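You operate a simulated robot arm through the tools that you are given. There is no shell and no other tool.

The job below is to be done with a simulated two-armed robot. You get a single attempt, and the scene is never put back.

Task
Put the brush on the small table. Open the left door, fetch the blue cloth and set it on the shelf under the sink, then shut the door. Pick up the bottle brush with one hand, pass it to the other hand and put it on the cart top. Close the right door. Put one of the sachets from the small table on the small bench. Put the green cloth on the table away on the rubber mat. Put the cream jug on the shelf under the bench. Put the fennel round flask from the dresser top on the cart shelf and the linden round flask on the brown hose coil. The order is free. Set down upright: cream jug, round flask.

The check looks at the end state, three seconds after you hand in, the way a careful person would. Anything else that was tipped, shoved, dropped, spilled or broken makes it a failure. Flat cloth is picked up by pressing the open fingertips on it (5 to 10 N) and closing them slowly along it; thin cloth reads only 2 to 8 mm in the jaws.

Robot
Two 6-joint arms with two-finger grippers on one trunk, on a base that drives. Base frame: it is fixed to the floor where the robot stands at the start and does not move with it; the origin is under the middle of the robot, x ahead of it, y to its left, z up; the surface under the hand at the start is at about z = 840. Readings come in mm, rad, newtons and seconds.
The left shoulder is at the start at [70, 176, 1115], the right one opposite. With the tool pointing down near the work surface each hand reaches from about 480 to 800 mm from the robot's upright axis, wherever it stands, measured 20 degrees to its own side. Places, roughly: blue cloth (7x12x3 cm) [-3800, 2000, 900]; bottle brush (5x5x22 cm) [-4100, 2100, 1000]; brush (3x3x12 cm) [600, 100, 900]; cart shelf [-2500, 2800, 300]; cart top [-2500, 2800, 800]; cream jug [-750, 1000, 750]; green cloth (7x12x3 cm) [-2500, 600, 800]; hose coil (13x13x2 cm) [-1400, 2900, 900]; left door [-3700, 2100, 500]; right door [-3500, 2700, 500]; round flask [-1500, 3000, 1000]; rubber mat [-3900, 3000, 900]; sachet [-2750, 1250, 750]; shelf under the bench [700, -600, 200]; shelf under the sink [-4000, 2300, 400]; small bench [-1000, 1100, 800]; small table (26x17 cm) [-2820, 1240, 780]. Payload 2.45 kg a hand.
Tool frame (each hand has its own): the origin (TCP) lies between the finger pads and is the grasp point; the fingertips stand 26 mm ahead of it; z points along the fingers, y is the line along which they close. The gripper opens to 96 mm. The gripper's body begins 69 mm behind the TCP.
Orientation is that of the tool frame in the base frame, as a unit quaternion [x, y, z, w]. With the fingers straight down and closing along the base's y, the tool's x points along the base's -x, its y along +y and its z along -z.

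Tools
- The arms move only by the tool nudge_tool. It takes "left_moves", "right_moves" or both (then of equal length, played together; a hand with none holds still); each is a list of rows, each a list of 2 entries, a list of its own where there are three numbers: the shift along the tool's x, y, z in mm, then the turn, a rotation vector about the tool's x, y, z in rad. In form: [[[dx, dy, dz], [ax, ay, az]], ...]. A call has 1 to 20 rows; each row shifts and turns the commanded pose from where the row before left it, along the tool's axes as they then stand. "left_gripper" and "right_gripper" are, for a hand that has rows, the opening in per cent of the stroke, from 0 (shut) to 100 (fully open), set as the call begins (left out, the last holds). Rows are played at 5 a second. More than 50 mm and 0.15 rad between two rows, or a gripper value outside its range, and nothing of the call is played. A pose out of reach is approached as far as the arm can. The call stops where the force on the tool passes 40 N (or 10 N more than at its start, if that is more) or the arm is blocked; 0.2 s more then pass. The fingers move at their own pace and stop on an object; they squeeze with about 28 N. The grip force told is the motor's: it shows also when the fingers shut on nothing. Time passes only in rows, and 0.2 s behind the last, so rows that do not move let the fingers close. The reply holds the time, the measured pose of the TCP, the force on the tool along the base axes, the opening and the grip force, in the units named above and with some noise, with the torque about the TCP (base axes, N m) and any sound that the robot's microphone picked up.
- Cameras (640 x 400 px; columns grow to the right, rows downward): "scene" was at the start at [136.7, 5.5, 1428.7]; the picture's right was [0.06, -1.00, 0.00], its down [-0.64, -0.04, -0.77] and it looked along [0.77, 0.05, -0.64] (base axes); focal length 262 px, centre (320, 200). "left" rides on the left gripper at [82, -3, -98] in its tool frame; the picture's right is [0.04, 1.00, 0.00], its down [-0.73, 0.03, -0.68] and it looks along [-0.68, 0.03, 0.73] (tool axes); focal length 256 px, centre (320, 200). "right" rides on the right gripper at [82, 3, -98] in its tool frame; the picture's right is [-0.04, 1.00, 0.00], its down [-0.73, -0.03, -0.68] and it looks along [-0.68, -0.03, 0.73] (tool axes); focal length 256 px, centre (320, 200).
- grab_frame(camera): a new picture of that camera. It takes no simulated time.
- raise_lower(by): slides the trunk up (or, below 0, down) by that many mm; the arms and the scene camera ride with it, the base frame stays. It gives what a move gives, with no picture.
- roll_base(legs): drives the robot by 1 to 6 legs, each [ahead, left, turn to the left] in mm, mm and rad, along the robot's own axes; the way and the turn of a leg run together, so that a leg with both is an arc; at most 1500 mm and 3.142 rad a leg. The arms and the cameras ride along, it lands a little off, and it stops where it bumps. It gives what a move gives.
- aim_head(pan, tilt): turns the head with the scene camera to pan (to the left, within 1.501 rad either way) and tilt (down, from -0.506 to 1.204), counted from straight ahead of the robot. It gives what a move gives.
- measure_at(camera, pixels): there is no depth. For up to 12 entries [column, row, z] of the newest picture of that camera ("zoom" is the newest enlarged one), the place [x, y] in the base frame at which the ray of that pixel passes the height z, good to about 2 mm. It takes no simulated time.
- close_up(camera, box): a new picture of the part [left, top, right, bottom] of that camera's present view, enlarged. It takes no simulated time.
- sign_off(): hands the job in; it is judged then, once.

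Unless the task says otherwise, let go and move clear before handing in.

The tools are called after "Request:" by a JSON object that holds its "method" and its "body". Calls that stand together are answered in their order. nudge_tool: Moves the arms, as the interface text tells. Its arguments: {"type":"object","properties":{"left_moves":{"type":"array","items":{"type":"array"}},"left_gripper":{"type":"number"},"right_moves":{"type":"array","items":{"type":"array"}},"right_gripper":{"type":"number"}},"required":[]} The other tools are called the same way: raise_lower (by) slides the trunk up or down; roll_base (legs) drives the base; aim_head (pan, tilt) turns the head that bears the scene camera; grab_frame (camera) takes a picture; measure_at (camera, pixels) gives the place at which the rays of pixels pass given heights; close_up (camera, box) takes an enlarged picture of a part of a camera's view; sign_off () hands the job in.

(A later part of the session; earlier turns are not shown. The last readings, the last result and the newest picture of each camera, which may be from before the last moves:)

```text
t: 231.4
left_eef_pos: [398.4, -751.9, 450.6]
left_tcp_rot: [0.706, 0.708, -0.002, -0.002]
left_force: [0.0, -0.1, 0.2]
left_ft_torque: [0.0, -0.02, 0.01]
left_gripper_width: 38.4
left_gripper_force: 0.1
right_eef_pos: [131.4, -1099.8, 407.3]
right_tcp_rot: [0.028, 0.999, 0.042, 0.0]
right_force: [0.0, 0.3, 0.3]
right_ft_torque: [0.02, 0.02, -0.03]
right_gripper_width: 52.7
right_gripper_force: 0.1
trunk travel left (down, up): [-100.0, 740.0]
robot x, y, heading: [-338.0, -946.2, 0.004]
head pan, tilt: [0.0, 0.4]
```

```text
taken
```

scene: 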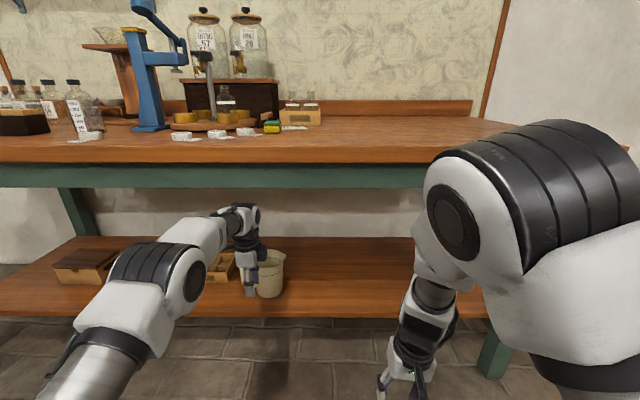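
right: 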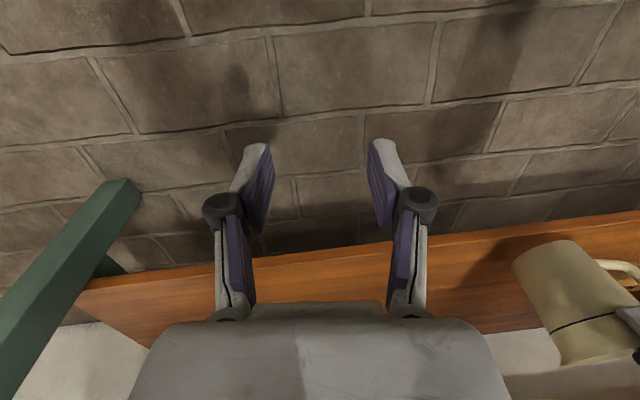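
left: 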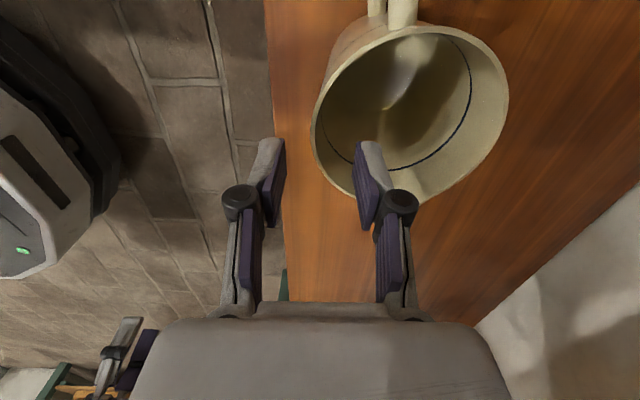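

The jug stays put on the shelf. I'll retract the left arm clear of the bench edge and raise the trunk.

Request:
{"method": "nudge_tool", "body": {"left_moves": [[[0, -40, 0], [0, 0, 0]], [[0, -40, 0], [0, 0, 0]], [[0, -40, 0], [0, 0, 0]], [[0, -40, 0], [0, 0, 0]], [[0, -30, 0], [0, 0, 0]]]}}

Request:
{"method": "raise_lower", "body": {"by": 350}}

Request:
{"method": "raise_lower", "body": {"by": 330}}

Request:
{"method": "aim_head", "body": {"pan": 0.1, "tilt": 0.9}}

Request:
{"method": "grab_frame", "body": {"camera": "scene"}}

```text
t: 232.6
left_eef_pos: [208.9, -751.7, 453.4]
left_tcp_rot: [0.706, 0.708, -0.004, -0.001]
left_force: [0.3, 0.3, -0.2]
left_ft_torque: [-0.01, 0.0, 0.02]
left_gripper_width: 38.6
left_gripper_force: 0.0
right_eef_pos: [132.4, -1099.4, 407.8]
right_tcp_rot: [0.028, 0.999, 0.04, 0.0]
right_force: [0.3, 0.0, -0.3]
right_ft_torque: [-0.04, 0.0, -0.03]
right_gripper_width: 53.1
right_gripper_force: 0.0
trunk travel left (down, up): [-100.0, 740.0]
robot x, y, heading: [-339.9, -951.3, 0.0]
head pan, tilt: [0.0, 0.4]
```

```text
t: 236.0
left_eef_pos: [210.6, -751.3, 803.4]
left_tcp_rot: [0.706, 0.708, -0.003, -0.001]
left_force: [1.0, -0.9, 0.8]
left_ft_torque: [0.05, 0.01, -0.01]
left_gripper_width: 38.6
left_gripper_force: 0.0
right_eef_pos: [131.2, -1100.5, 758.4]
right_tcp_rot: [0.027, 0.999, 0.041, 0.0]
right_force: [-0.1, 0.0, -0.1]
right_ft_torque: [0.0, -0.03, 0.02]
right_gripper_width: 52.6
right_gripper_force: 0.0
trunk travel left (down, up): [-450.0, 390.0]
robot x, y, heading: [-341.6, -948.3, 0.003]
head pan, tilt: [0.0, 0.4]
```

```text
t: 239.2
left_eef_pos: [211.6, -751.5, 1134.0]
left_tcp_rot: [0.706, 0.708, -0.003, -0.002]
left_force: [0.5, -0.9, -0.1]
left_ft_torque: [-0.01, -0.01, 0.01]
left_gripper_width: 38.5
left_gripper_force: 0.1
right_eef_pos: [132.6, -1101.4, 1086.3]
right_tcp_rot: [0.028, 0.999, 0.041, 0.001]
right_force: [-0.3, -0.8, 0.4]
right_ft_torque: [-0.02, 0.01, 0.03]
right_gripper_width: 52.8
right_gripper_force: 0.1
trunk travel left (down, up): [-780.0, 60.0]
robot x, y, heading: [-339.1, -946.7, 0.005]
head pan, tilt: [0.0, 0.4]
```

```text
t: 240.2
left_eef_pos: [209.4, -752.3, 1133.9]
left_tcp_rot: [0.706, 0.708, -0.003, -0.002]
left_force: [-0.5, 0.3, 0.9]
left_ft_torque: [-0.01, -0.01, -0.02]
left_gripper_width: 38.3
left_gripper_force: 0.1
right_eef_pos: [131.6, -1100.3, 1087.8]
right_tcp_rot: [0.028, 0.999, 0.041, -0.001]
right_force: [-0.2, 0.5, -0.7]
right_ft_torque: [-0.03, -0.05, 0.04]
right_gripper_width: 53.0
right_gripper_force: 0.0
trunk travel left (down, up): [-780.0, 60.0]
robot x, y, heading: [-338.1, -947.7, 0.006]
head pan, tilt: [0.099, 0.901]
```

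```text
taken
```

scene: 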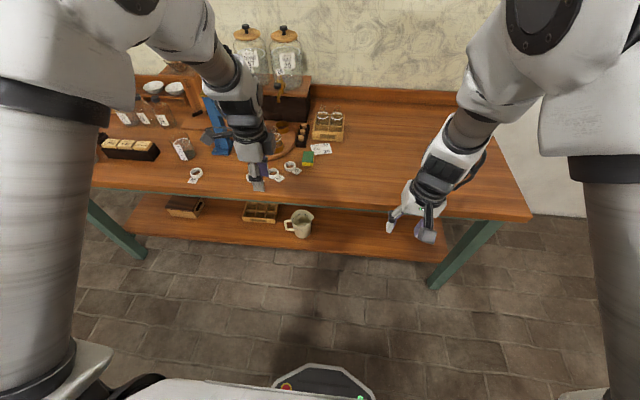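

The jug stands well on the shelf. I'll return both hands to their normal down pose and drive back north-west toward the white table.

Request:
{"method": "nudge_tool", "body": {"left_moves": [[[0, 0, 0], [0, 0, -0.1428]], [[0, 0, 0], [0, 0, -0.1428]], [[0, 0, 0], [0, 0, -0.1428]], [[0, 0, 0], [0, 0, -0.1428]], [[0, 0, 0], [0, 0, -0.1428]], [[0, 0, 0], [0, 0, -0.1428]], [[0, 0, 0], [0, 0, -0.1428]], [[0, 0, 0], [0, 0, -0.1428]], [[0, 0, 0], [0, 0, -0.1428]], [[0, 0, 0], [0, 0, -0.1428]], [[0, 0, 0], [0, 0, -0.1428]]], "right_moves": [[[0, 0, 0], [0.08, 0, -0.056]], [[0, 0, 0], [0, 0, 0]], [[0, 0, 0], [0, 0, 0]], [[0, 0, 0], [0, 0, 0]], [[0, 0, 0], [0, 0, 0]], [[0, 0, 0], [0, 0, 0]], [[0, 0, 0], [0, 0, 0]], [[0, 0, 0], [0, 0, 0]], [[0, 0, 0], [0, 0, 0]], [[0, 0, 0], [0, 0, 0]], [[0, 0, 0], [0, 0, 0]]]}}

Request:
{"method": "roll_base", "body": {"legs": [[0, 1500, 0], [0, 1500, 0], [0, 0, 1.571]]}}

```text
t: 242.6
left_eef_pos: [209.6, -751.3, 1133.8]
left_tcp_rot: [-0.003, 1.0, 0.0, -0.004]
left_force: [0.0, -0.2, -0.1]
left_ft_torque: [0.02, 0.01, 0.0]
left_gripper_width: 38.5
left_gripper_force: 0.1
right_eef_pos: [136.2, -1104.2, 1091.1]
right_tcp_rot: [0.016, 1.0, 0.022, 0.0]
right_force: [0.7, 0.4, 0.0]
right_ft_torque: [-0.01, -0.01, 0.0]
right_gripper_width: 52.4
right_gripper_force: 0.0
trunk travel left (down, up): [-780.0, 60.0]
robot x, y, heading: [-337.3, -943.9, 0.004]
head pan, tilt: [0.099, 0.901]
```

```text
t: 260.9
left_eef_pos: [-604.9, 2580.9, 1133.0]
left_tcp_rot: [0.728, -0.685, 0.003, 0.001]
left_force: [0.2, 0.6, -0.1]
left_ft_torque: [-0.01, -0.01, 0.02]
left_gripper_width: 38.5
left_gripper_force: 0.0
right_eef_pos: [-247.9, 2526.3, 1092.1]
right_tcp_rot: [0.717, -0.697, -0.014, 0.016]
right_force: [0.3, -0.1, -0.1]
right_ft_torque: [-0.01, -0.02, 0.03]
right_gripper_width: 52.9
right_gripper_force: 0.1
trunk travel left (down, up): [-780.0, 60.0]
robot x, y, heading: [-378.4, 2048.1, 1.632]
head pan, tilt: [0.099, 0.901]
```

I'm facing north by the window table. The dresser with the round flasks is next along, so I'll strafe west to it and look.

Request:
{"method": "roll_base", "body": {"legs": [[0, 0, -0.061], [0, 1050, 0]]}}

Request:
{"method": "aim_head", "body": {"pan": 0.0, "tilt": 0.5}}

Request:
{"method": "grab_frame", "body": {"camera": "scene"}}

```text
t: 266.8
left_eef_pos: [-1629.2, 2594.9, 1134.2]
left_tcp_rot: [-0.705, 0.709, -0.003, -0.003]
left_force: [0.7, 0.3, -0.8]
left_ft_torque: [0.0, -0.01, 0.02]
left_gripper_width: 38.4
left_gripper_force: 0.1
right_eef_pos: [-1276.4, 2517.8, 1092.4]
right_tcp_rot: [-0.692, 0.721, 0.017, -0.018]
right_force: [-1.1, 0.9, -0.8]
right_ft_torque: [0.03, -0.02, -0.02]
right_gripper_width: 52.6
right_gripper_force: 0.1
trunk travel left (down, up): [-780.0, 60.0]
robot x, y, heading: [-1434.5, 2047.9, 1.572]
head pan, tilt: [0.099, 0.901]
```

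```text
t: 267.6
left_eef_pos: [-1630.1, 2594.8, 1134.1]
left_tcp_rot: [-0.706, 0.709, -0.003, -0.002]
left_force: [-0.3, -0.8, -0.9]
left_ft_torque: [-0.05, -0.03, 0.01]
left_gripper_width: 38.4
left_gripper_force: 0.1
right_eef_pos: [-1277.2, 2517.6, 1092.0]
right_tcp_rot: [-0.691, 0.722, 0.018, -0.018]
right_force: [-0.5, 0.4, 0.3]
right_ft_torque: [0.0, 0.02, -0.02]
right_gripper_width: 52.7
right_gripper_force: 0.0
trunk travel left (down, up): [-780.0, 60.0]
robot x, y, heading: [-1437.4, 2042.1, 1.567]
head pan, tilt: [0.0, 0.499]
```

```text
taken
```

scene: 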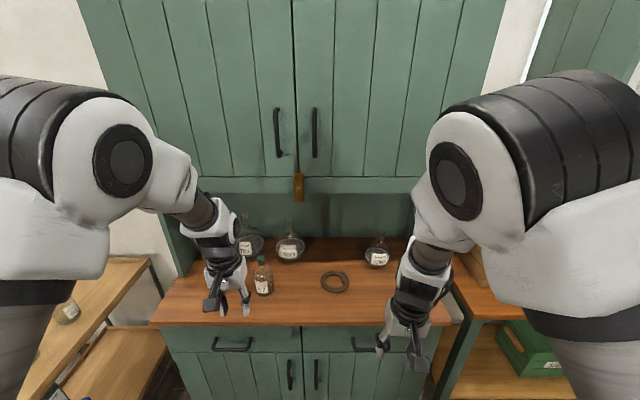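

Request:
{"method": "close_up", "body": {"camera": "scene", "box": [220, 200, 400, 310]}}

Request:
{"method": "grab_frame", "body": {"camera": "left"}}

Request:
{"method": "grab_frame", "body": {"camera": "right"}}

Request:
{"method": "measure_at", "body": {"camera": "scene", "pixels": [[335, 292, 900], [335, 282, 900], [290, 262, 900], [377, 266, 900], [248, 258, 900], [263, 293, 900], [300, 326, 900], [320, 190, 1200]]}}

```text
3.56 times, centred on (310, 255) of scene
```

zoom: 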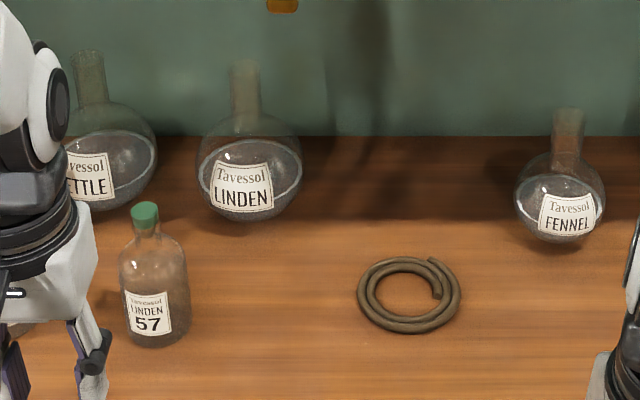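

```text
taken
```

left: 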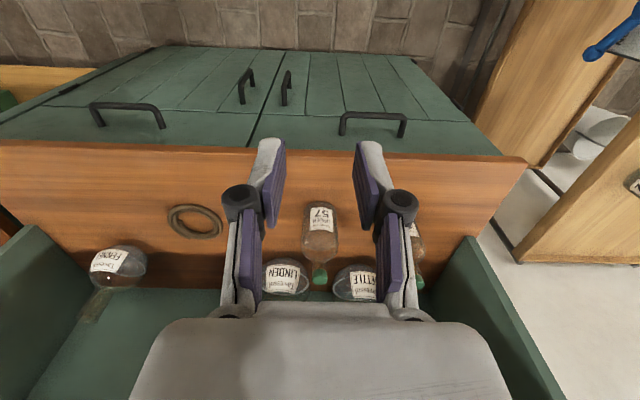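

```text
taken
```

right: 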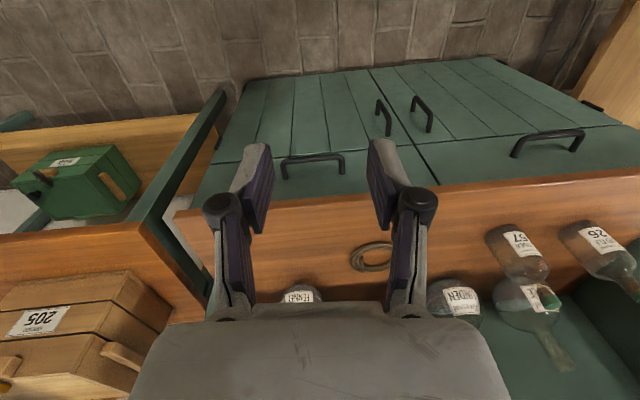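

```text
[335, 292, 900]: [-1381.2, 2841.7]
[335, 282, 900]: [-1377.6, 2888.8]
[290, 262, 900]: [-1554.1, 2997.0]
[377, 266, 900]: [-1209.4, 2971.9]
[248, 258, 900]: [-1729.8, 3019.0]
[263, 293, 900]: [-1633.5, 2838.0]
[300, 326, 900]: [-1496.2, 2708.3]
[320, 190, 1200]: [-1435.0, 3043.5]
```

LINDEN stands at about x -1554 and FENNEL at about -1209, with the brown coil at [-1380, 2865]. I'll pitch the left hand 43° so its camera looks level at the flasks and the cupboard above.

Request:
{"method": "nudge_tool", "body": {"left_moves": [[[0, 0, 0], [0, -0.15, 0]], [[0, 0, 0], [0, -0.15, 0]], [[0, 0, 0], [0, -0.15, 0]], [[0, 0, 0], [0, -0.15, 0]], [[0, 0, 0], [0, -0.15, 0]]], "left_gripper": 100}}

Request:
{"method": "grab_frame", "body": {"camera": "left"}}

Request:
{"method": "grab_frame", "body": {"camera": "scene"}}

```text
t: 268.8
left_eef_pos: [-1618.6, 2590.8, 1131.4]
left_tcp_rot: [-0.667, 0.678, 0.2, 0.234]
left_force: [-0.5, 1.2, 0.0]
left_ft_torque: [-0.01, -0.06, -0.03]
left_gripper_width: 96.1
left_gripper_force: 0.1
left hand out of reach, approached as far as the arm can: row 4
right_eef_pos: [-1275.9, 2516.8, 1091.7]
right_tcp_rot: [-0.691, 0.722, 0.018, -0.019]
right_force: [0.2, 0.2, 0.3]
right_ft_torque: [0.01, 0.05, -0.03]
right_gripper_width: 52.8
right_gripper_force: 0.0
trunk travel left (down, up): [-780.0, 60.0]
robot x, y, heading: [-1434.8, 2049.0, 1.566]
head pan, tilt: [0.0, 0.499]
```

```text
taken
```

left: 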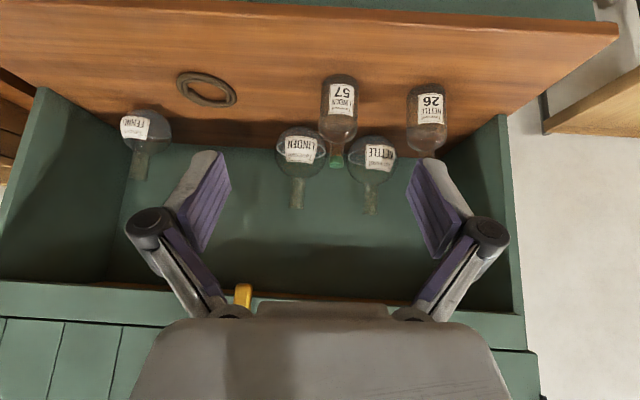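

```text
taken
```

scene: 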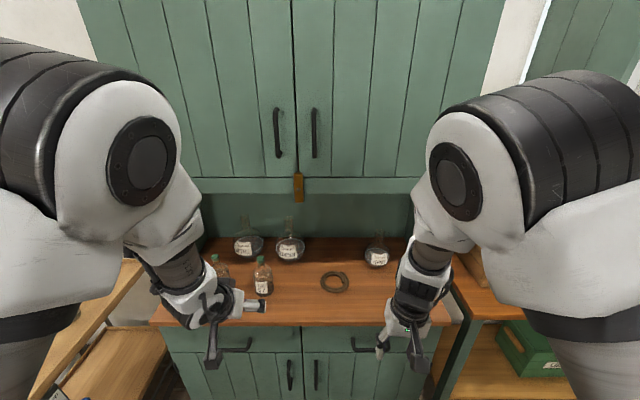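

Now the recess is seen level. I'll triangulate the flask necks and the cupboard's lower edge.

Request:
{"method": "close_up", "body": {"camera": "left", "box": [100, 60, 420, 260]}}

Request:
{"method": "measure_at", "body": {"camera": "left", "pixels": [[297, 206, 1050], [297, 206, 1075], [297, 206, 1100], [138, 180, 1050], [138, 180, 1075], [138, 180, 1100], [300, 130, 900], [330, 283, 1200], [330, 283, 1250], [330, 283, 1300], [207, 90, 905], [146, 112, 900]]}}

Request:
{"method": "close_up", "body": {"camera": "scene", "box": [220, 170, 420, 310]}}

Request:
{"method": "measure_at", "body": {"camera": "scene", "pixels": [[289.5, 217, 1050], [289.5, 217, 1075], [289.5, 217, 1100], [380, 230, 1050], [380, 230, 1075], [300, 193, 1200], [300, 193, 1250], [300, 193, 1300]]}}

```text
2.00 times, centred on (260, 160) of left
```

zoom: 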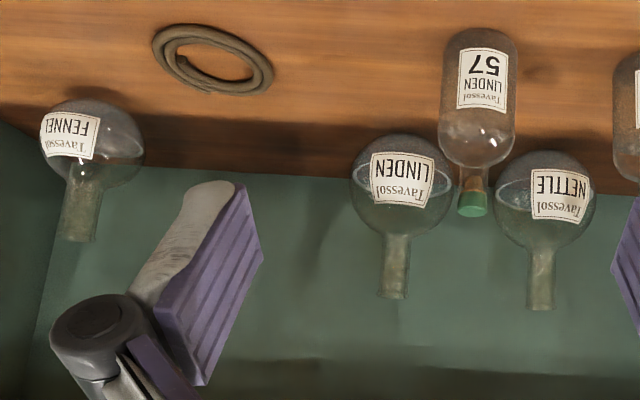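

```text
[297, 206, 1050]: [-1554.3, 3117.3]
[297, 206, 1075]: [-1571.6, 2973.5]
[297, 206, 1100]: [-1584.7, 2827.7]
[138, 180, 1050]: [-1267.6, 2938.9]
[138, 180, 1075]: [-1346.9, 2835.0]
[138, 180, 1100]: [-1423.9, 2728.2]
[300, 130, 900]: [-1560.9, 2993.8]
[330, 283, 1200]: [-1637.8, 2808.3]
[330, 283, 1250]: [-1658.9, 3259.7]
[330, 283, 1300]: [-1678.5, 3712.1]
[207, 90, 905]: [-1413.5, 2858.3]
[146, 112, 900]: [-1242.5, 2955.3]
```

```text
2.86 times, centred on (320, 240) of scene
```

zoom: 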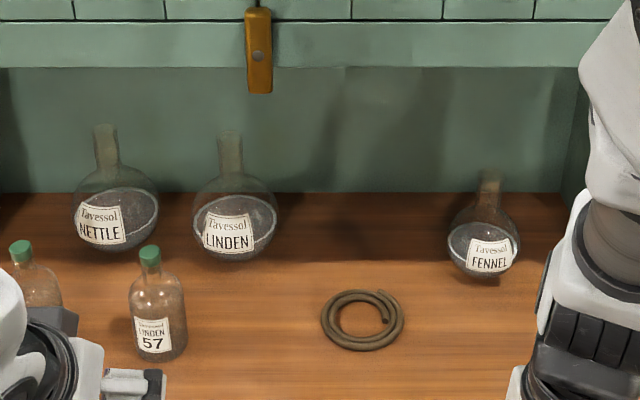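

```text
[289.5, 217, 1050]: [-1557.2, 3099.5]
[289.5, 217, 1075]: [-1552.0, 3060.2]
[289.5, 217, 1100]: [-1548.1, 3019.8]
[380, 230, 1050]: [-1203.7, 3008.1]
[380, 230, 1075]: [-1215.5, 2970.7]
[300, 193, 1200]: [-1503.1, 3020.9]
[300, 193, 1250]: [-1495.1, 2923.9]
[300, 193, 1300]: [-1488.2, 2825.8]
```

The cupboard's bottom edge is about z 1219 at y 2983, so the necks (LINDEN top ≈1054 at [-1556,3092], FENNEL top ≈1029 at [-1200,3030]) must be taken from the front with a pitched hand. I'll drive 190 mm closer and pitch the left hand further.

Request:
{"method": "roll_base", "body": {"legs": [[190, 0, 0]]}}

Request:
{"method": "nudge_tool", "body": {"left_moves": [[[0, 0, 0], [0, -0.14, 0]], [[0, 0, 0], [0, -0.14, 0]], [[0, 0, 0], [0, -0.14, 0]]], "left_gripper": 65}}

Request:
{"method": "grab_frame", "body": {"camera": "left"}}

Request:
{"method": "grab_frame", "body": {"camera": "scene"}}

```text
t: 270.4
left_eef_pos: [-1621.8, 2780.8, 1131.9]
left_tcp_rot: [-0.671, 0.673, 0.202, 0.235]
left_force: [-0.2, -0.8, 0.3]
left_ft_torque: [0.04, 0.01, -0.02]
left_gripper_width: 95.9
left_gripper_force: 0.0
right_eef_pos: [-1279.8, 2707.8, 1093.8]
right_tcp_rot: [-0.692, 0.721, 0.018, -0.017]
right_force: [0.5, -0.8, 0.1]
right_ft_torque: [0.0, 0.02, 0.03]
right_gripper_width: 52.7
right_gripper_force: 0.0
trunk travel left (down, up): [-780.0, 60.0]
robot x, y, heading: [-1439.9, 2239.0, 1.569]
head pan, tilt: [0.0, 0.499]
```

```text
t: 271.2
left_eef_pos: [-1609.9, 2781.6, 1250.8]
left_tcp_rot: [0.629, -0.611, -0.296, -0.38]
left_force: [-0.6, -1.1, -1.1]
left_ft_torque: [-0.02, -0.03, -0.01]
left_gripper_width: 62.5
left_gripper_force: 0.1
left hand out of reach, approached as far as the arm can: row 1, 2, 3
right_eef_pos: [-1278.8, 2710.0, 1092.3]
right_tcp_rot: [-0.692, 0.721, 0.018, -0.019]
right_force: [0.2, -0.2, 0.0]
right_ft_torque: [0.0, 0.02, 0.02]
right_gripper_width: 52.7
right_gripper_force: 0.0
trunk travel left (down, up): [-780.0, 60.0]
robot x, y, heading: [-1437.3, 2238.9, 1.574]
head pan, tilt: [0.0, 0.499]
```

```text
taken
```

left: 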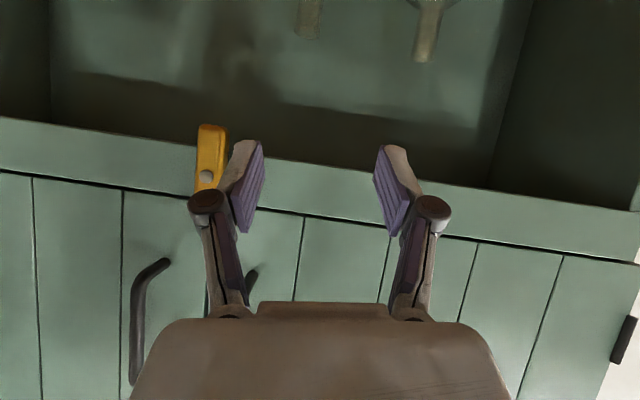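

```text
taken
```

scene: 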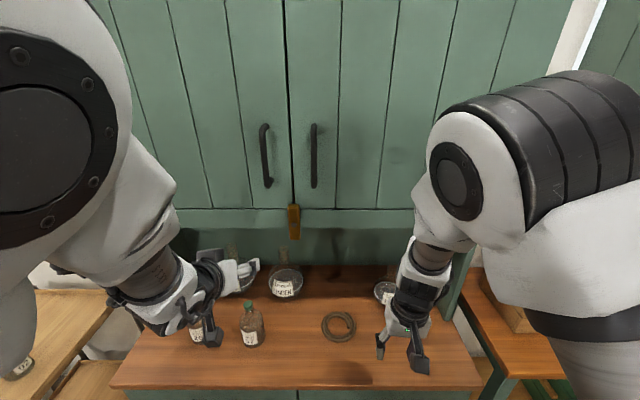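

The left hand came up to z 1250 as it re-posed (32° below level). I'll level its roll and move forward and down to a stand-off before LINDEN's neck.

Request:
{"method": "nudge_tool", "body": {"left_moves": [[[0, 0, 0], [0, 0, 0.138]], [[5.1, -3.4, 47], [0, 0, 0]], [[5.1, -3.4, 47], [0, 0, 0]], [[5.1, -3.4, 47], [0, 0, 0]], [[5.1, -3.4, 47], [0, 0, 0]]], "left_gripper": 65}}

Request:
{"method": "grab_frame", "body": {"camera": "left"}}

Request:
{"method": "grab_frame", "body": {"camera": "scene"}}

```text
t: 272.6
left_eef_pos: [-1573.7, 2911.2, 1253.8]
left_tcp_rot: [-0.588, 0.65, 0.318, 0.363]
left_force: [-2.6, -25.4, -1.3]
left_ft_torque: [0.1, -0.18, -0.24]
left_gripper_width: 83.7
left_gripper_force: 11.0
left hand out of reach, approached as far as the arm can: row 2, 3, 4, 5
right_eef_pos: [-1279.5, 2705.7, 1094.1]
right_tcp_rot: [-0.693, 0.72, 0.02, -0.017]
right_force: [0.5, 0.0, -0.6]
right_ft_torque: [-0.01, 0.0, 0.01]
right_gripper_width: 52.8
right_gripper_force: 0.1
trunk travel left (down, up): [-780.0, 60.0]
robot x, y, heading: [-1436.2, 2238.9, 1.575]
head pan, tilt: [0.0, 0.499]
stopped in row 5 (left hand): the arm was blocked; the commanded pose is now the measured one
```

```text
taken
```

left: 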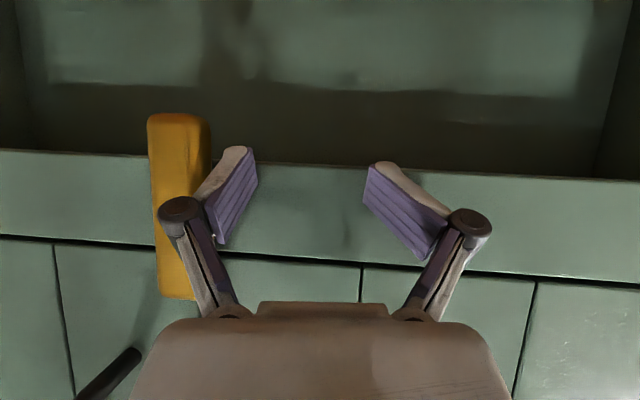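

```text
taken
```

scene: 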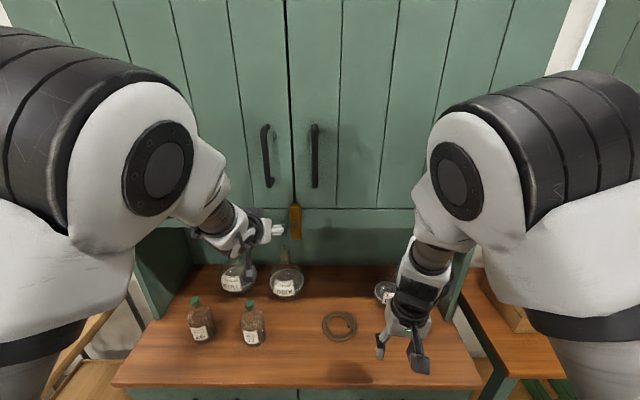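

The left hand met the cupboard rail (25 N) since the pose was out of reach so close in. I'll draw back, retreat the base, and set the arm out at full stretch first.

Request:
{"method": "nudge_tool", "body": {"left_moves": [[[0, 0, -30], [0, 0, 0]], [[0, 0, -30], [0, 0, 0]]], "left_gripper": 65}}

Request:
{"method": "roll_base", "body": {"legs": [[-260, 0, 0]]}}

Request:
{"method": "raise_lower", "body": {"by": -100}}

Request:
{"method": "close_up", "body": {"camera": "scene", "box": [160, 150, 440, 330]}}

```text
t: 273.2
left_eef_pos: [-1579.8, 2862.8, 1287.3]
left_tcp_rot: [-0.591, 0.646, 0.313, 0.367]
left_force: [0.1, -1.0, 0.3]
left_ft_torque: [0.03, 0.0, 0.01]
left_gripper_width: 63.4
left_gripper_force: 0.0
right_eef_pos: [-1279.4, 2705.7, 1093.0]
right_tcp_rot: [-0.693, 0.721, 0.02, -0.017]
right_force: [-1.2, -0.1, -0.6]
right_ft_torque: [0.01, 0.04, -0.04]
right_gripper_width: 52.9
right_gripper_force: 0.1
trunk travel left (down, up): [-780.0, 60.0]
robot x, y, heading: [-1439.8, 2236.3, 1.569]
head pan, tilt: [0.0, 0.499]
```

```text
t: 275.1
left_eef_pos: [-1580.1, 2605.6, 1286.7]
left_tcp_rot: [-0.593, 0.645, 0.315, 0.366]
left_force: [1.2, -0.3, 0.7]
left_ft_torque: [-0.01, 0.01, 0.02]
left_gripper_width: 62.5
left_gripper_force: 0.0
right_eef_pos: [-1279.9, 2449.3, 1090.5]
right_tcp_rot: [-0.694, 0.719, 0.018, -0.02]
right_force: [-0.6, 0.5, 0.1]
right_ft_torque: [0.03, 0.0, -0.02]
right_gripper_width: 52.9
right_gripper_force: 0.1
trunk travel left (down, up): [-780.0, 60.0]
robot x, y, heading: [-1437.1, 1974.3, 1.577]
head pan, tilt: [0.0, 0.499]
```

```text
t: 276.4
left_eef_pos: [-1581.4, 2603.1, 1188.4]
left_tcp_rot: [-0.592, 0.643, 0.316, 0.368]
left_force: [0.3, 0.1, 0.4]
left_ft_torque: [0.01, 0.01, 0.03]
left_gripper_width: 62.6
left_gripper_force: 0.0
right_eef_pos: [-1280.5, 2446.8, 992.5]
right_tcp_rot: [-0.695, 0.719, 0.018, -0.02]
right_force: [-0.1, 0.4, -0.5]
right_ft_torque: [0.03, -0.01, -0.01]
right_gripper_width: 52.8
right_gripper_force: 0.0
trunk travel left (down, up): [-680.0, 160.0]
robot x, y, heading: [-1435.9, 1973.5, 1.578]
head pan, tilt: [0.0, 0.499]
```

```text
2.22 times, centred on (300, 240) of scene
```

zoom: 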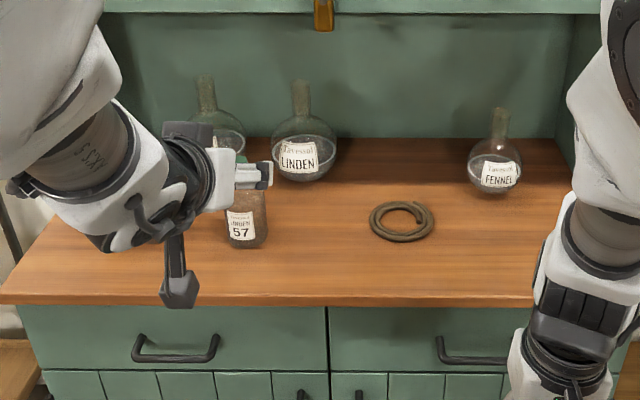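

The flasks and bottles are undisturbed. Extending the left arm forward and down to check reach at this distance.

Request:
{"method": "nudge_tool", "body": {"left_moves": [[[1.9, 4.4, 45], [0, 0, 0]], [[1.9, 4.4, 45], [0, 0, 0]], [[1.9, 4.4, 45], [0, 0, 0]], [[1.9, 4.4, 45], [0, 0, 0]], [[1.9, 4.4, 45], [0, 0, 0]]], "left_gripper": 65}}

Request:
{"method": "grab_frame", "body": {"camera": "left"}}

Request:
{"method": "grab_frame", "body": {"camera": "scene"}}

```text
t: 277.6
left_eef_pos: [-1592.5, 2802.9, 1075.1]
left_tcp_rot: [-0.592, 0.647, 0.312, 0.367]
left_force: [-0.2, 0.3, 0.2]
left_ft_torque: [0.0, 0.01, -0.05]
left_gripper_width: 62.3
left_gripper_force: 0.0
left hand out of reach, approached as far as the arm can: row 2, 3, 4
right_eef_pos: [-1279.7, 2449.3, 991.8]
right_tcp_rot: [-0.694, 0.719, 0.017, -0.02]
right_force: [0.1, 0.4, -0.3]
right_ft_torque: [-0.01, -0.01, 0.0]
right_gripper_width: 52.7
right_gripper_force: 0.1
trunk travel left (down, up): [-680.0, 160.0]
robot x, y, heading: [-1439.0, 1973.5, 1.576]
head pan, tilt: [0.0, 0.499]
```

```text
taken
```

left: 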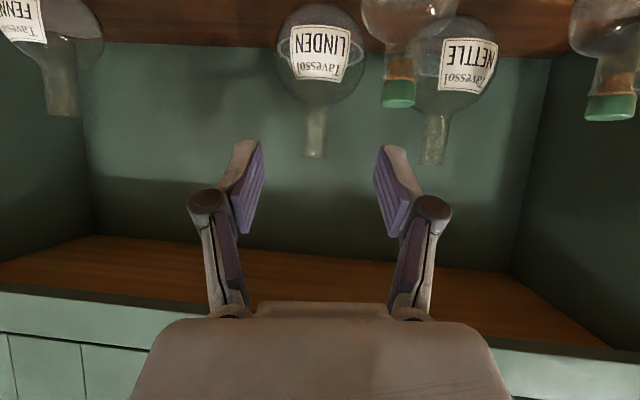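

```text
taken
```

scene: 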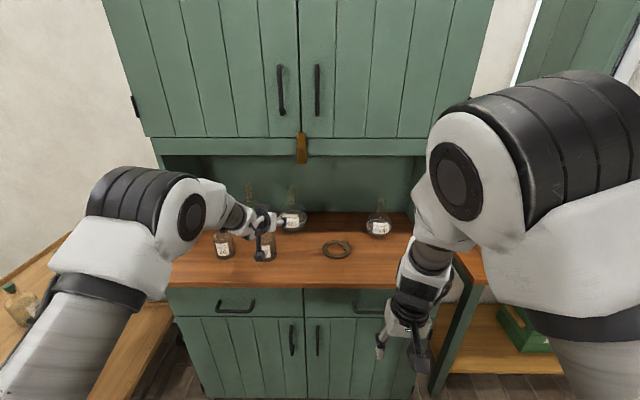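

LINDEN's neck now stands straight ahead of the open fingers (315,130). I'll measure it from this pose and the scene.

Request:
{"method": "measure_at", "body": {"camera": "left", "pixels": [[314, 157, 1040], [314, 157, 1050], [314, 157, 1060], [317, 107, 970], [317, 107, 980], [436, 165, 1050], [320, 12, 865], [398, 105, 990]]}}

Request:
{"method": "close_up", "body": {"camera": "scene", "box": [200, 160, 400, 280]}}

```text
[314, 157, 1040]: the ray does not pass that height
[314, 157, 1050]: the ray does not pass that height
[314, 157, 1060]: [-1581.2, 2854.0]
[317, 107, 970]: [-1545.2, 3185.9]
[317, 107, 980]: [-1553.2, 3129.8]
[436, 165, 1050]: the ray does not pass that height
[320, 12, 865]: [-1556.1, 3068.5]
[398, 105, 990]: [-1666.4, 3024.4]
```

```text
3.20 times, centred on (300, 220) of scene
```

zoom: 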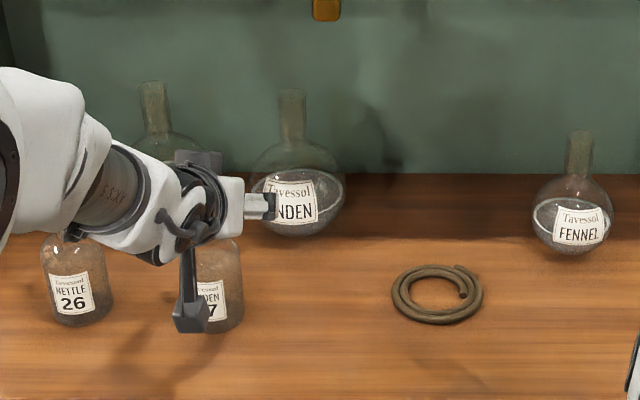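

LINDEN's neck axis is at about [-1557, 3095], spanning z 985–1063. I'll shift the base right 35 mm, lower 50 mm, and drive forward part way with the arm held as it is.

Request:
{"method": "roll_base", "body": {"legs": [[0, -35, 0]]}}

Request:
{"method": "raise_lower", "body": {"by": -48}}

Request:
{"method": "roll_base", "body": {"legs": [[190, 0, 0]]}}

Request:
{"method": "grab_frame", "body": {"camera": "left"}}

Request:
{"method": "close_up", "body": {"camera": "scene", "box": [200, 160, 400, 280]}}

```text
t: 278.5
left_eef_pos: [-1562.5, 2799.2, 1075.3]
left_tcp_rot: [-0.592, 0.645, 0.311, 0.369]
left_force: [-0.6, 0.2, -0.7]
left_ft_torque: [0.01, 0.01, -0.02]
left_gripper_width: 62.2
left_gripper_force: 0.0
right_eef_pos: [-1248.5, 2447.7, 992.8]
right_tcp_rot: [-0.694, 0.719, 0.017, -0.018]
right_force: [-0.3, 0.7, 0.5]
right_ft_torque: [-0.02, -0.06, -0.01]
right_gripper_width: 52.8
right_gripper_force: 0.0
trunk travel left (down, up): [-680.0, 160.0]
robot x, y, heading: [-1402.4, 1976.4, 1.578]
head pan, tilt: [0.0, 0.499]
```

```text
t: 279.4
left_eef_pos: [-1557.3, 2799.2, 1027.3]
left_tcp_rot: [-0.592, 0.646, 0.312, 0.367]
left_force: [-0.2, 0.7, 0.0]
left_ft_torque: [0.02, -0.03, -0.02]
left_gripper_width: 62.2
left_gripper_force: 0.0
right_eef_pos: [-1245.9, 2448.5, 943.9]
right_tcp_rot: [-0.695, 0.719, 0.018, -0.018]
right_force: [0.5, -0.1, -0.2]
right_ft_torque: [-0.02, -0.02, -0.01]
right_gripper_width: 52.8
right_gripper_force: 0.0
trunk travel left (down, up): [-632.0, 208.0]
robot x, y, heading: [-1403.7, 1976.1, 1.576]
head pan, tilt: [0.0, 0.499]
```

```text
t: 280.9
left_eef_pos: [-1557.6, 2990.7, 1028.4]
left_tcp_rot: [-0.591, 0.647, 0.312, 0.368]
left_force: [0.0, 0.1, -0.2]
left_ft_torque: [0.01, 0.03, 0.01]
left_gripper_width: 62.4
left_gripper_force: 0.1
right_eef_pos: [-1247.3, 2638.9, 943.6]
right_tcp_rot: [-0.694, 0.719, 0.018, -0.019]
right_force: [0.5, 0.0, -0.9]
right_ft_torque: [-0.02, 0.06, 0.0]
right_gripper_width: 53.0
right_gripper_force: 0.0
trunk travel left (down, up): [-632.0, 208.0]
robot x, y, heading: [-1403.6, 2165.0, 1.578]
head pan, tilt: [0.0, 0.499]
```

```text
taken
```

left: 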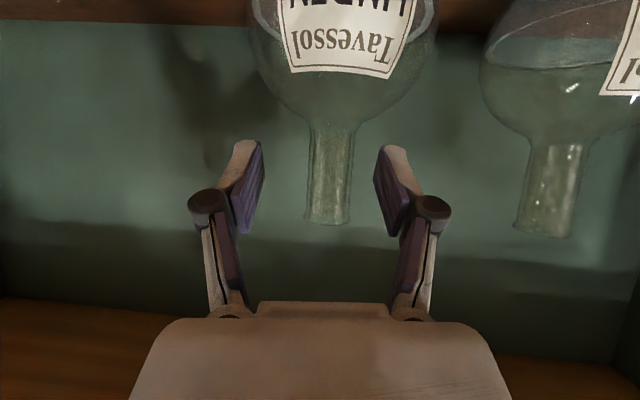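

```text
3.20 times, centred on (300, 220) of scene
```

zoom: 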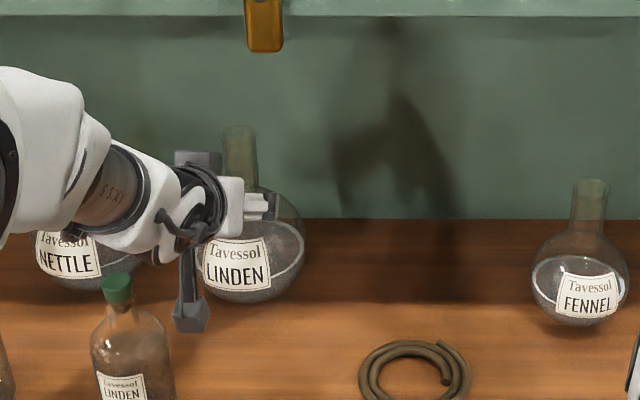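

The neck (330,170) lies between the fingers ahead. I'll measure the remaining distance.

Request:
{"method": "measure_at", "body": {"camera": "left", "pixels": [[328, 222, 1055], [328, 222, 1060], [328, 222, 1065], [331, 125, 985], [331, 125, 980]]}}

Request:
{"method": "measure_at", "body": {"camera": "zoom", "pixels": [[240, 128, 1060], [240, 128, 1065], [250, 302, 860], [413, 385, 862]]}}

```text
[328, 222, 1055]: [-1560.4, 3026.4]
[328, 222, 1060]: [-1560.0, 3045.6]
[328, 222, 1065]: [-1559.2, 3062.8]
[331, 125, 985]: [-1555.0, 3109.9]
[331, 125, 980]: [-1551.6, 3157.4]
```

```text
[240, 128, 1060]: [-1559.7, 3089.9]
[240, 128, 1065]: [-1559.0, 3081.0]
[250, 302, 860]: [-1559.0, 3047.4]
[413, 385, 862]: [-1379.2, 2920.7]
```

The neck axis is near [-1559, 3082] with its top at z≈1067. Advancing 90 mm.

Request:
{"method": "roll_base", "body": {"legs": [[90, 0, 0]]}}

Request:
{"method": "grab_frame", "body": {"camera": "left"}}

Request:
{"method": "close_up", "body": {"camera": "scene", "box": [180, 160, 380, 280]}}

```text
t: 282.0
left_eef_pos: [-1559.2, 3081.2, 1027.2]
left_tcp_rot: [-0.59, 0.647, 0.311, 0.369]
left_force: [0.3, 0.5, 0.3]
left_ft_torque: [0.02, -0.04, 0.01]
left_gripper_width: 62.4
left_gripper_force: 0.1
right_eef_pos: [-1248.2, 2730.4, 944.7]
right_tcp_rot: [-0.694, 0.719, 0.018, -0.02]
right_force: [0.4, 1.3, 0.1]
right_ft_torque: [-0.07, 0.05, -0.02]
right_gripper_width: 53.0
right_gripper_force: 0.0
trunk travel left (down, up): [-632.0, 208.0]
robot x, y, heading: [-1403.1, 2254.8, 1.575]
head pan, tilt: [0.0, 0.499]
```

```text
taken
```

left: 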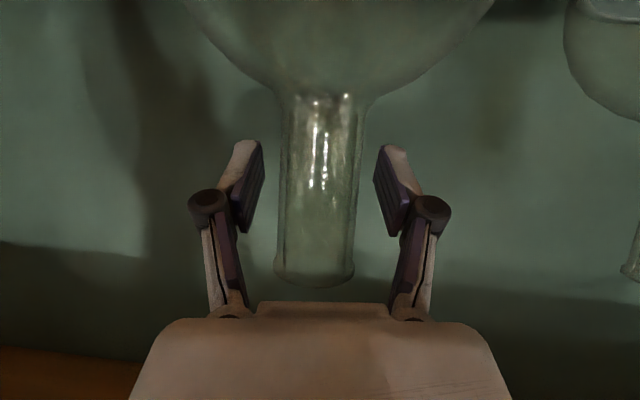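

```text
3.20 times, centred on (280, 220) of scene
```

zoom: 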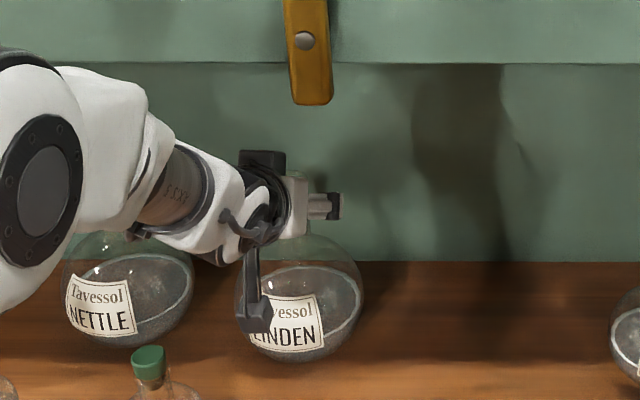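

The neck is centred between the fingers. Closing.

Request:
{"method": "nudge_tool", "body": {"left_moves": [[[0, 0, 0], [0, 0, 0]], [[0, 0, 0], [0, 0, 0]], [[0, 0, 0], [0, 0, 0]]], "left_gripper": 0}}

Request:
{"method": "grab_frame", "body": {"camera": "left"}}

```text
t: 282.8
left_eef_pos: [-1559.4, 3082.6, 1026.8]
left_tcp_rot: [-0.592, 0.646, 0.312, 0.367]
left_force: [1.1, -1.1, 0.1]
left_ft_torque: [0.08, -0.02, -0.01]
left_gripper_width: 32.9
left_gripper_force: 28.3
right_eef_pos: [-1248.5, 2730.3, 944.4]
right_tcp_rot: [-0.694, 0.72, 0.017, -0.019]
right_force: [0.6, -0.7, 0.4]
right_ft_torque: [0.05, -0.03, -0.02]
right_gripper_width: 52.5
right_gripper_force: 0.0
trunk travel left (down, up): [-632.0, 208.0]
robot x, y, heading: [-1405.9, 2255.9, 1.576]
head pan, tilt: [0.0, 0.499]
```

```text
taken
```

left: 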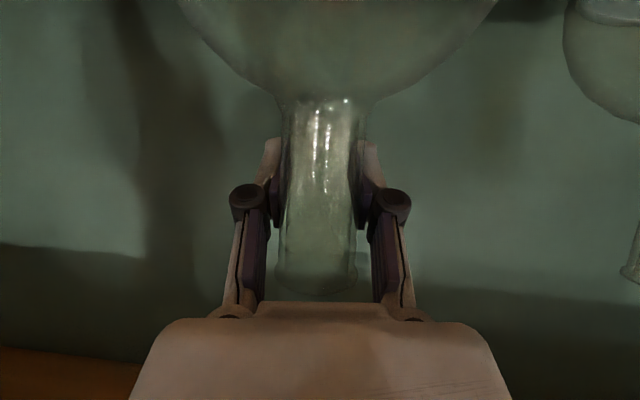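

LINDEN's neck is held (32.9 mm, 28 N). I'll lift 40 mm with the trunk, back out 100 mm (past bottle 57), then strafe to the coil.

Request:
{"method": "raise_lower", "body": {"by": 40}}

Request:
{"method": "grab_frame", "body": {"camera": "left"}}

Request:
{"method": "close_up", "body": {"camera": "scene", "box": [180, 160, 380, 280]}}

```text
t: 283.7
left_eef_pos: [-1559.6, 3082.5, 1065.6]
left_tcp_rot: [-0.591, 0.646, 0.312, 0.368]
left_force: [-1.6, 0.6, -7.3]
left_ft_torque: [0.18, 0.18, 0.03]
left_gripper_width: 33.0
left_gripper_force: 28.1
right_eef_pos: [-1247.2, 2731.0, 983.9]
right_tcp_rot: [-0.694, 0.719, 0.017, -0.02]
right_force: [-0.6, -0.1, -0.5]
right_ft_torque: [-0.03, 0.02, 0.01]
right_gripper_width: 52.8
right_gripper_force: 0.1
trunk travel left (down, up): [-672.0, 168.0]
robot x, y, heading: [-1402.7, 2260.4, 1.581]
head pan, tilt: [0.0, 0.499]
```

```text
taken
```

left: 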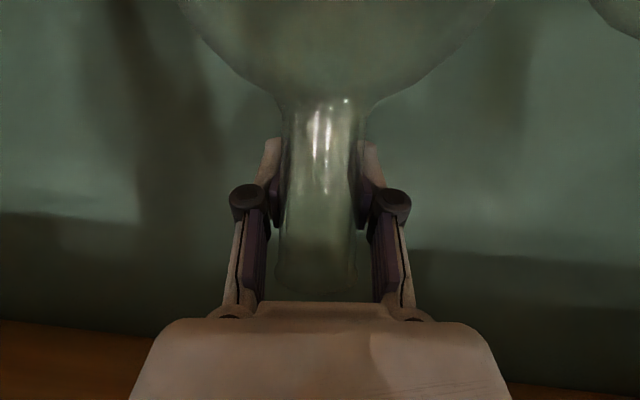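

```text
3.20 times, centred on (280, 220) of scene
```

zoom: 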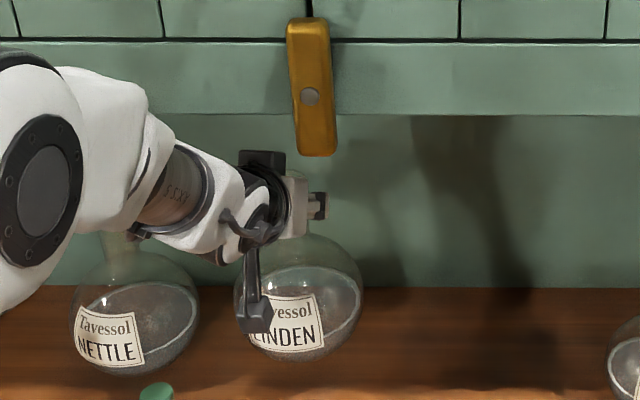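

It lifts cleanly (7 N). Backing out and strafing toward the coil.

Request:
{"method": "roll_base", "body": {"legs": [[-95, 0, 0], [0, -178, 0], [-62, 0, 0]]}}

Request:
{"method": "grab_frame", "body": {"camera": "left"}}

Request:
{"method": "grab_frame", "body": {"camera": "scene"}}

Request:
{"method": "close_up", "body": {"camera": "scene", "box": [200, 180, 400, 300]}}

```text
t: 286.5
left_eef_pos: [-1379.5, 2929.7, 1064.0]
left_tcp_rot: [-0.594, 0.646, 0.311, 0.366]
left_force: [-0.2, 0.7, -7.4]
left_ft_torque: [0.12, -0.08, 0.0]
left_gripper_width: 32.4
left_gripper_force: 28.0
right_eef_pos: [-1066.2, 2579.1, 981.8]
right_tcp_rot: [-0.696, 0.718, 0.016, -0.019]
right_force: [-0.1, 1.0, -0.6]
right_ft_torque: [-0.03, -0.01, 0.01]
right_gripper_width: 52.7
right_gripper_force: 0.0
trunk travel left (down, up): [-672.0, 168.0]
robot x, y, heading: [-1222.6, 2105.2, 1.578]
head pan, tilt: [0.0, 0.499]
```

```text
taken
```

left: 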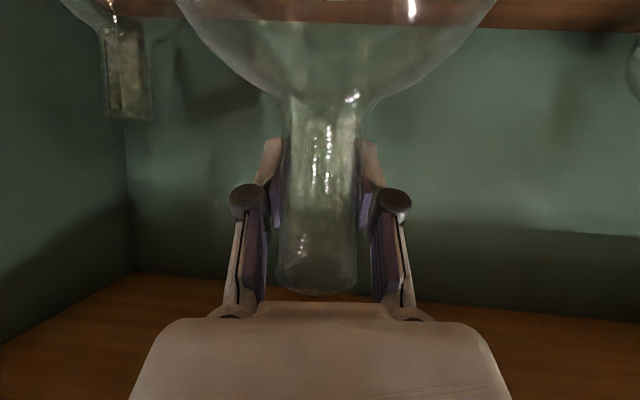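

```text
taken
```

scene: 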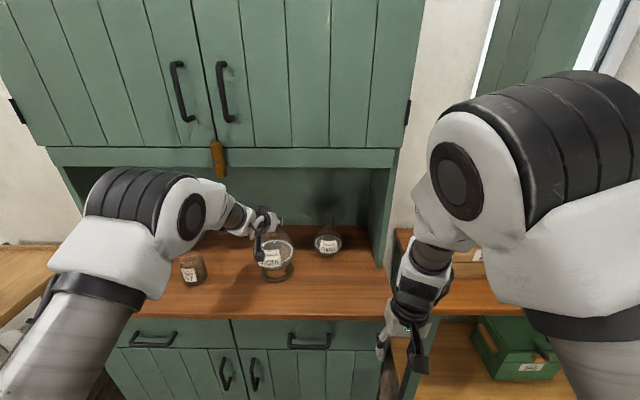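

```text
3.20 times, centred on (300, 240) of scene
```

zoom: 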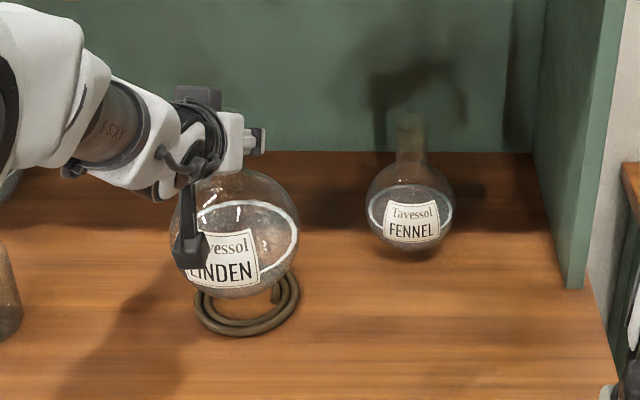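

The coil lies under the flask; I'll measure its outline against the flask's axis [-1379, 2930].

Request:
{"method": "measure_at", "body": {"camera": "zoom", "pixels": [[194, 300, 868], [300, 295, 868], [245, 337, 862], [272, 275, 872], [235, 330, 868], [410, 250, 860], [411, 118, 1030]]}}

Request:
{"method": "grab_frame", "body": {"camera": "right"}}

```text
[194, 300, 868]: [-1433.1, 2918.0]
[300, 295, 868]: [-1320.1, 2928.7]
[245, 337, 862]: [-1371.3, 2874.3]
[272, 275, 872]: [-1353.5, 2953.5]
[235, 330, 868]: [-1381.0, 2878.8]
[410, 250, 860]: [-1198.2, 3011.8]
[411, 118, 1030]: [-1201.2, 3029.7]
```

```text
taken
```

right: 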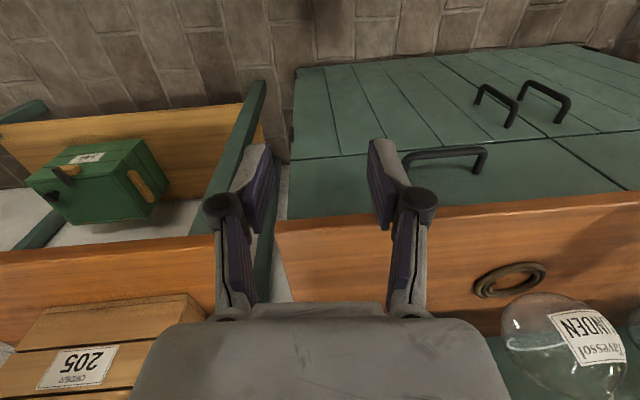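

The coil's centre is about [-1377, 2930], right under the flask. Lowering gently.

Request:
{"method": "nudge_tool", "body": {"left_moves": [[[5.1, 0.2, 3.2], [0, 0, 0]], [[5.1, 0.2, 3.2], [0, 0, 0]]]}}

Request:
{"method": "nudge_tool", "body": {"left_moves": [[[2.1, 0.1, 1.3], [0, 0, 0]], [[2.1, 0.1, 1.3], [0, 0, 0]]]}}

Request:
{"method": "close_up", "body": {"camera": "scene", "box": [220, 200, 340, 290]}}

```text
t: 287.1
left_eef_pos: [-1380.6, 2929.0, 1054.0]
left_tcp_rot: [-0.592, 0.647, 0.31, 0.368]
left_force: [0.9, -1.0, -6.0]
left_ft_torque: [0.07, -0.09, -0.03]
left_gripper_width: 32.8
left_gripper_force: 28.5
right_eef_pos: [-1066.3, 2578.4, 983.9]
right_tcp_rot: [-0.696, 0.718, 0.018, -0.019]
right_force: [-0.9, -0.1, -0.5]
right_ft_torque: [0.02, 0.01, -0.01]
right_gripper_width: 52.9
right_gripper_force: 0.0
trunk travel left (down, up): [-672.0, 168.0]
robot x, y, heading: [-1218.3, 2103.0, 1.581]
head pan, tilt: [0.0, 0.499]
```

```text
t: 287.7
left_eef_pos: [-1380.3, 2928.0, 1049.7]
left_tcp_rot: [-0.593, 0.647, 0.309, 0.367]
left_force: [0.5, -0.4, -6.3]
left_ft_torque: [0.07, -0.05, -0.01]
left_gripper_width: 32.8
left_gripper_force: 27.8
right_eef_pos: [-1066.2, 2577.1, 983.7]
right_tcp_rot: [-0.695, 0.719, 0.017, -0.019]
right_force: [0.5, -0.3, -0.2]
right_ft_torque: [0.0, -0.01, -0.01]
right_gripper_width: 53.0
right_gripper_force: 0.1
trunk travel left (down, up): [-672.0, 168.0]
robot x, y, heading: [-1220.3, 2103.4, 1.581]
head pan, tilt: [0.0, 0.499]
```

```text
4.44 times, centred on (280, 245) of scene
```

zoom: 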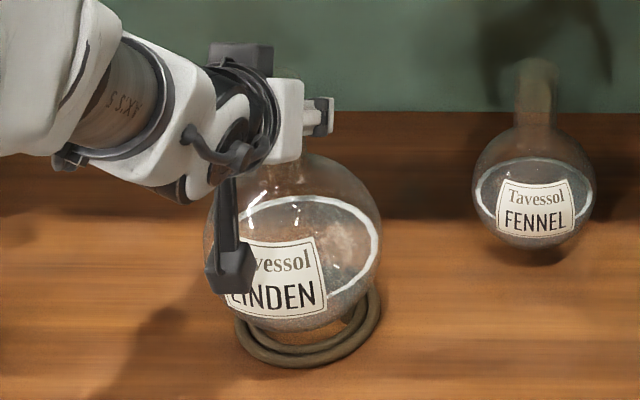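

Request:
{"method": "nudge_tool", "body": {"left_moves": [[[2.1, 0.1, 1.3], [0, 0, 0]], [[2.1, 0.1, 1.3], [0, 0, 0]]]}}

Request:
{"method": "nudge_tool", "body": {"left_moves": [[[1.7, 0.1, 1.1], [0, 0, 0]], [[1.7, 0.1, 1.1], [0, 0, 0]]]}}

Request:
{"method": "nudge_tool", "body": {"left_moves": [[[1.7, 0.1, 1.1], [0, 0, 0]], [[1.7, 0.1, 1.1], [0, 0, 0]]]}}

```text
t: 288.3
left_eef_pos: [-1378.9, 2927.4, 1045.9]
left_tcp_rot: [-0.592, 0.648, 0.307, 0.367]
left_force: [0.5, 0.1, -6.3]
left_ft_torque: [0.09, -0.04, -0.03]
left_gripper_width: 32.5
left_gripper_force: 27.8
right_eef_pos: [-1066.4, 2577.2, 982.4]
right_tcp_rot: [-0.696, 0.718, 0.018, -0.02]
right_force: [0.3, 0.4, -1.0]
right_ft_torque: [-0.01, 0.04, -0.02]
right_gripper_width: 52.8
right_gripper_force: 0.0
trunk travel left (down, up): [-672.0, 168.0]
robot x, y, heading: [-1219.4, 2103.4, 1.58]
head pan, tilt: [0.0, 0.499]
```

```text
t: 288.9
left_eef_pos: [-1379.9, 2930.3, 1042.8]
left_tcp_rot: [-0.592, 0.648, 0.308, 0.368]
left_force: [0.2, 0.5, -6.3]
left_ft_torque: [0.14, -0.02, 0.01]
left_gripper_width: 32.9
left_gripper_force: 28.1
right_eef_pos: [-1065.7, 2578.5, 983.7]
right_tcp_rot: [-0.696, 0.718, 0.018, -0.019]
right_force: [0.1, -0.1, 0.2]
right_ft_torque: [0.0, -0.04, 0.0]
right_gripper_width: 52.7
right_gripper_force: 0.0
trunk travel left (down, up): [-672.0, 168.0]
robot x, y, heading: [-1220.4, 2100.9, 1.582]
head pan, tilt: [0.0, 0.499]
```

```text
t: 289.5
left_eef_pos: [-1382.6, 2931.4, 1038.8]
left_tcp_rot: [-0.592, 0.648, 0.307, 0.368]
left_force: [0.3, -0.4, -7.0]
left_ft_torque: [0.1, -0.01, 0.05]
left_gripper_width: 32.8
left_gripper_force: 28.1
left hand out of reach, approached as far as the arm can: row 1
right_eef_pos: [-1065.9, 2577.0, 982.9]
right_tcp_rot: [-0.696, 0.718, 0.017, -0.02]
right_force: [-0.2, 0.7, 0.2]
right_ft_torque: [-0.01, -0.01, 0.02]
right_gripper_width: 52.6
right_gripper_force: 0.1
trunk travel left (down, up): [-672.0, 168.0]
robot x, y, heading: [-1220.6, 2103.0, 1.582]
head pan, tilt: [0.0, 0.499]
```

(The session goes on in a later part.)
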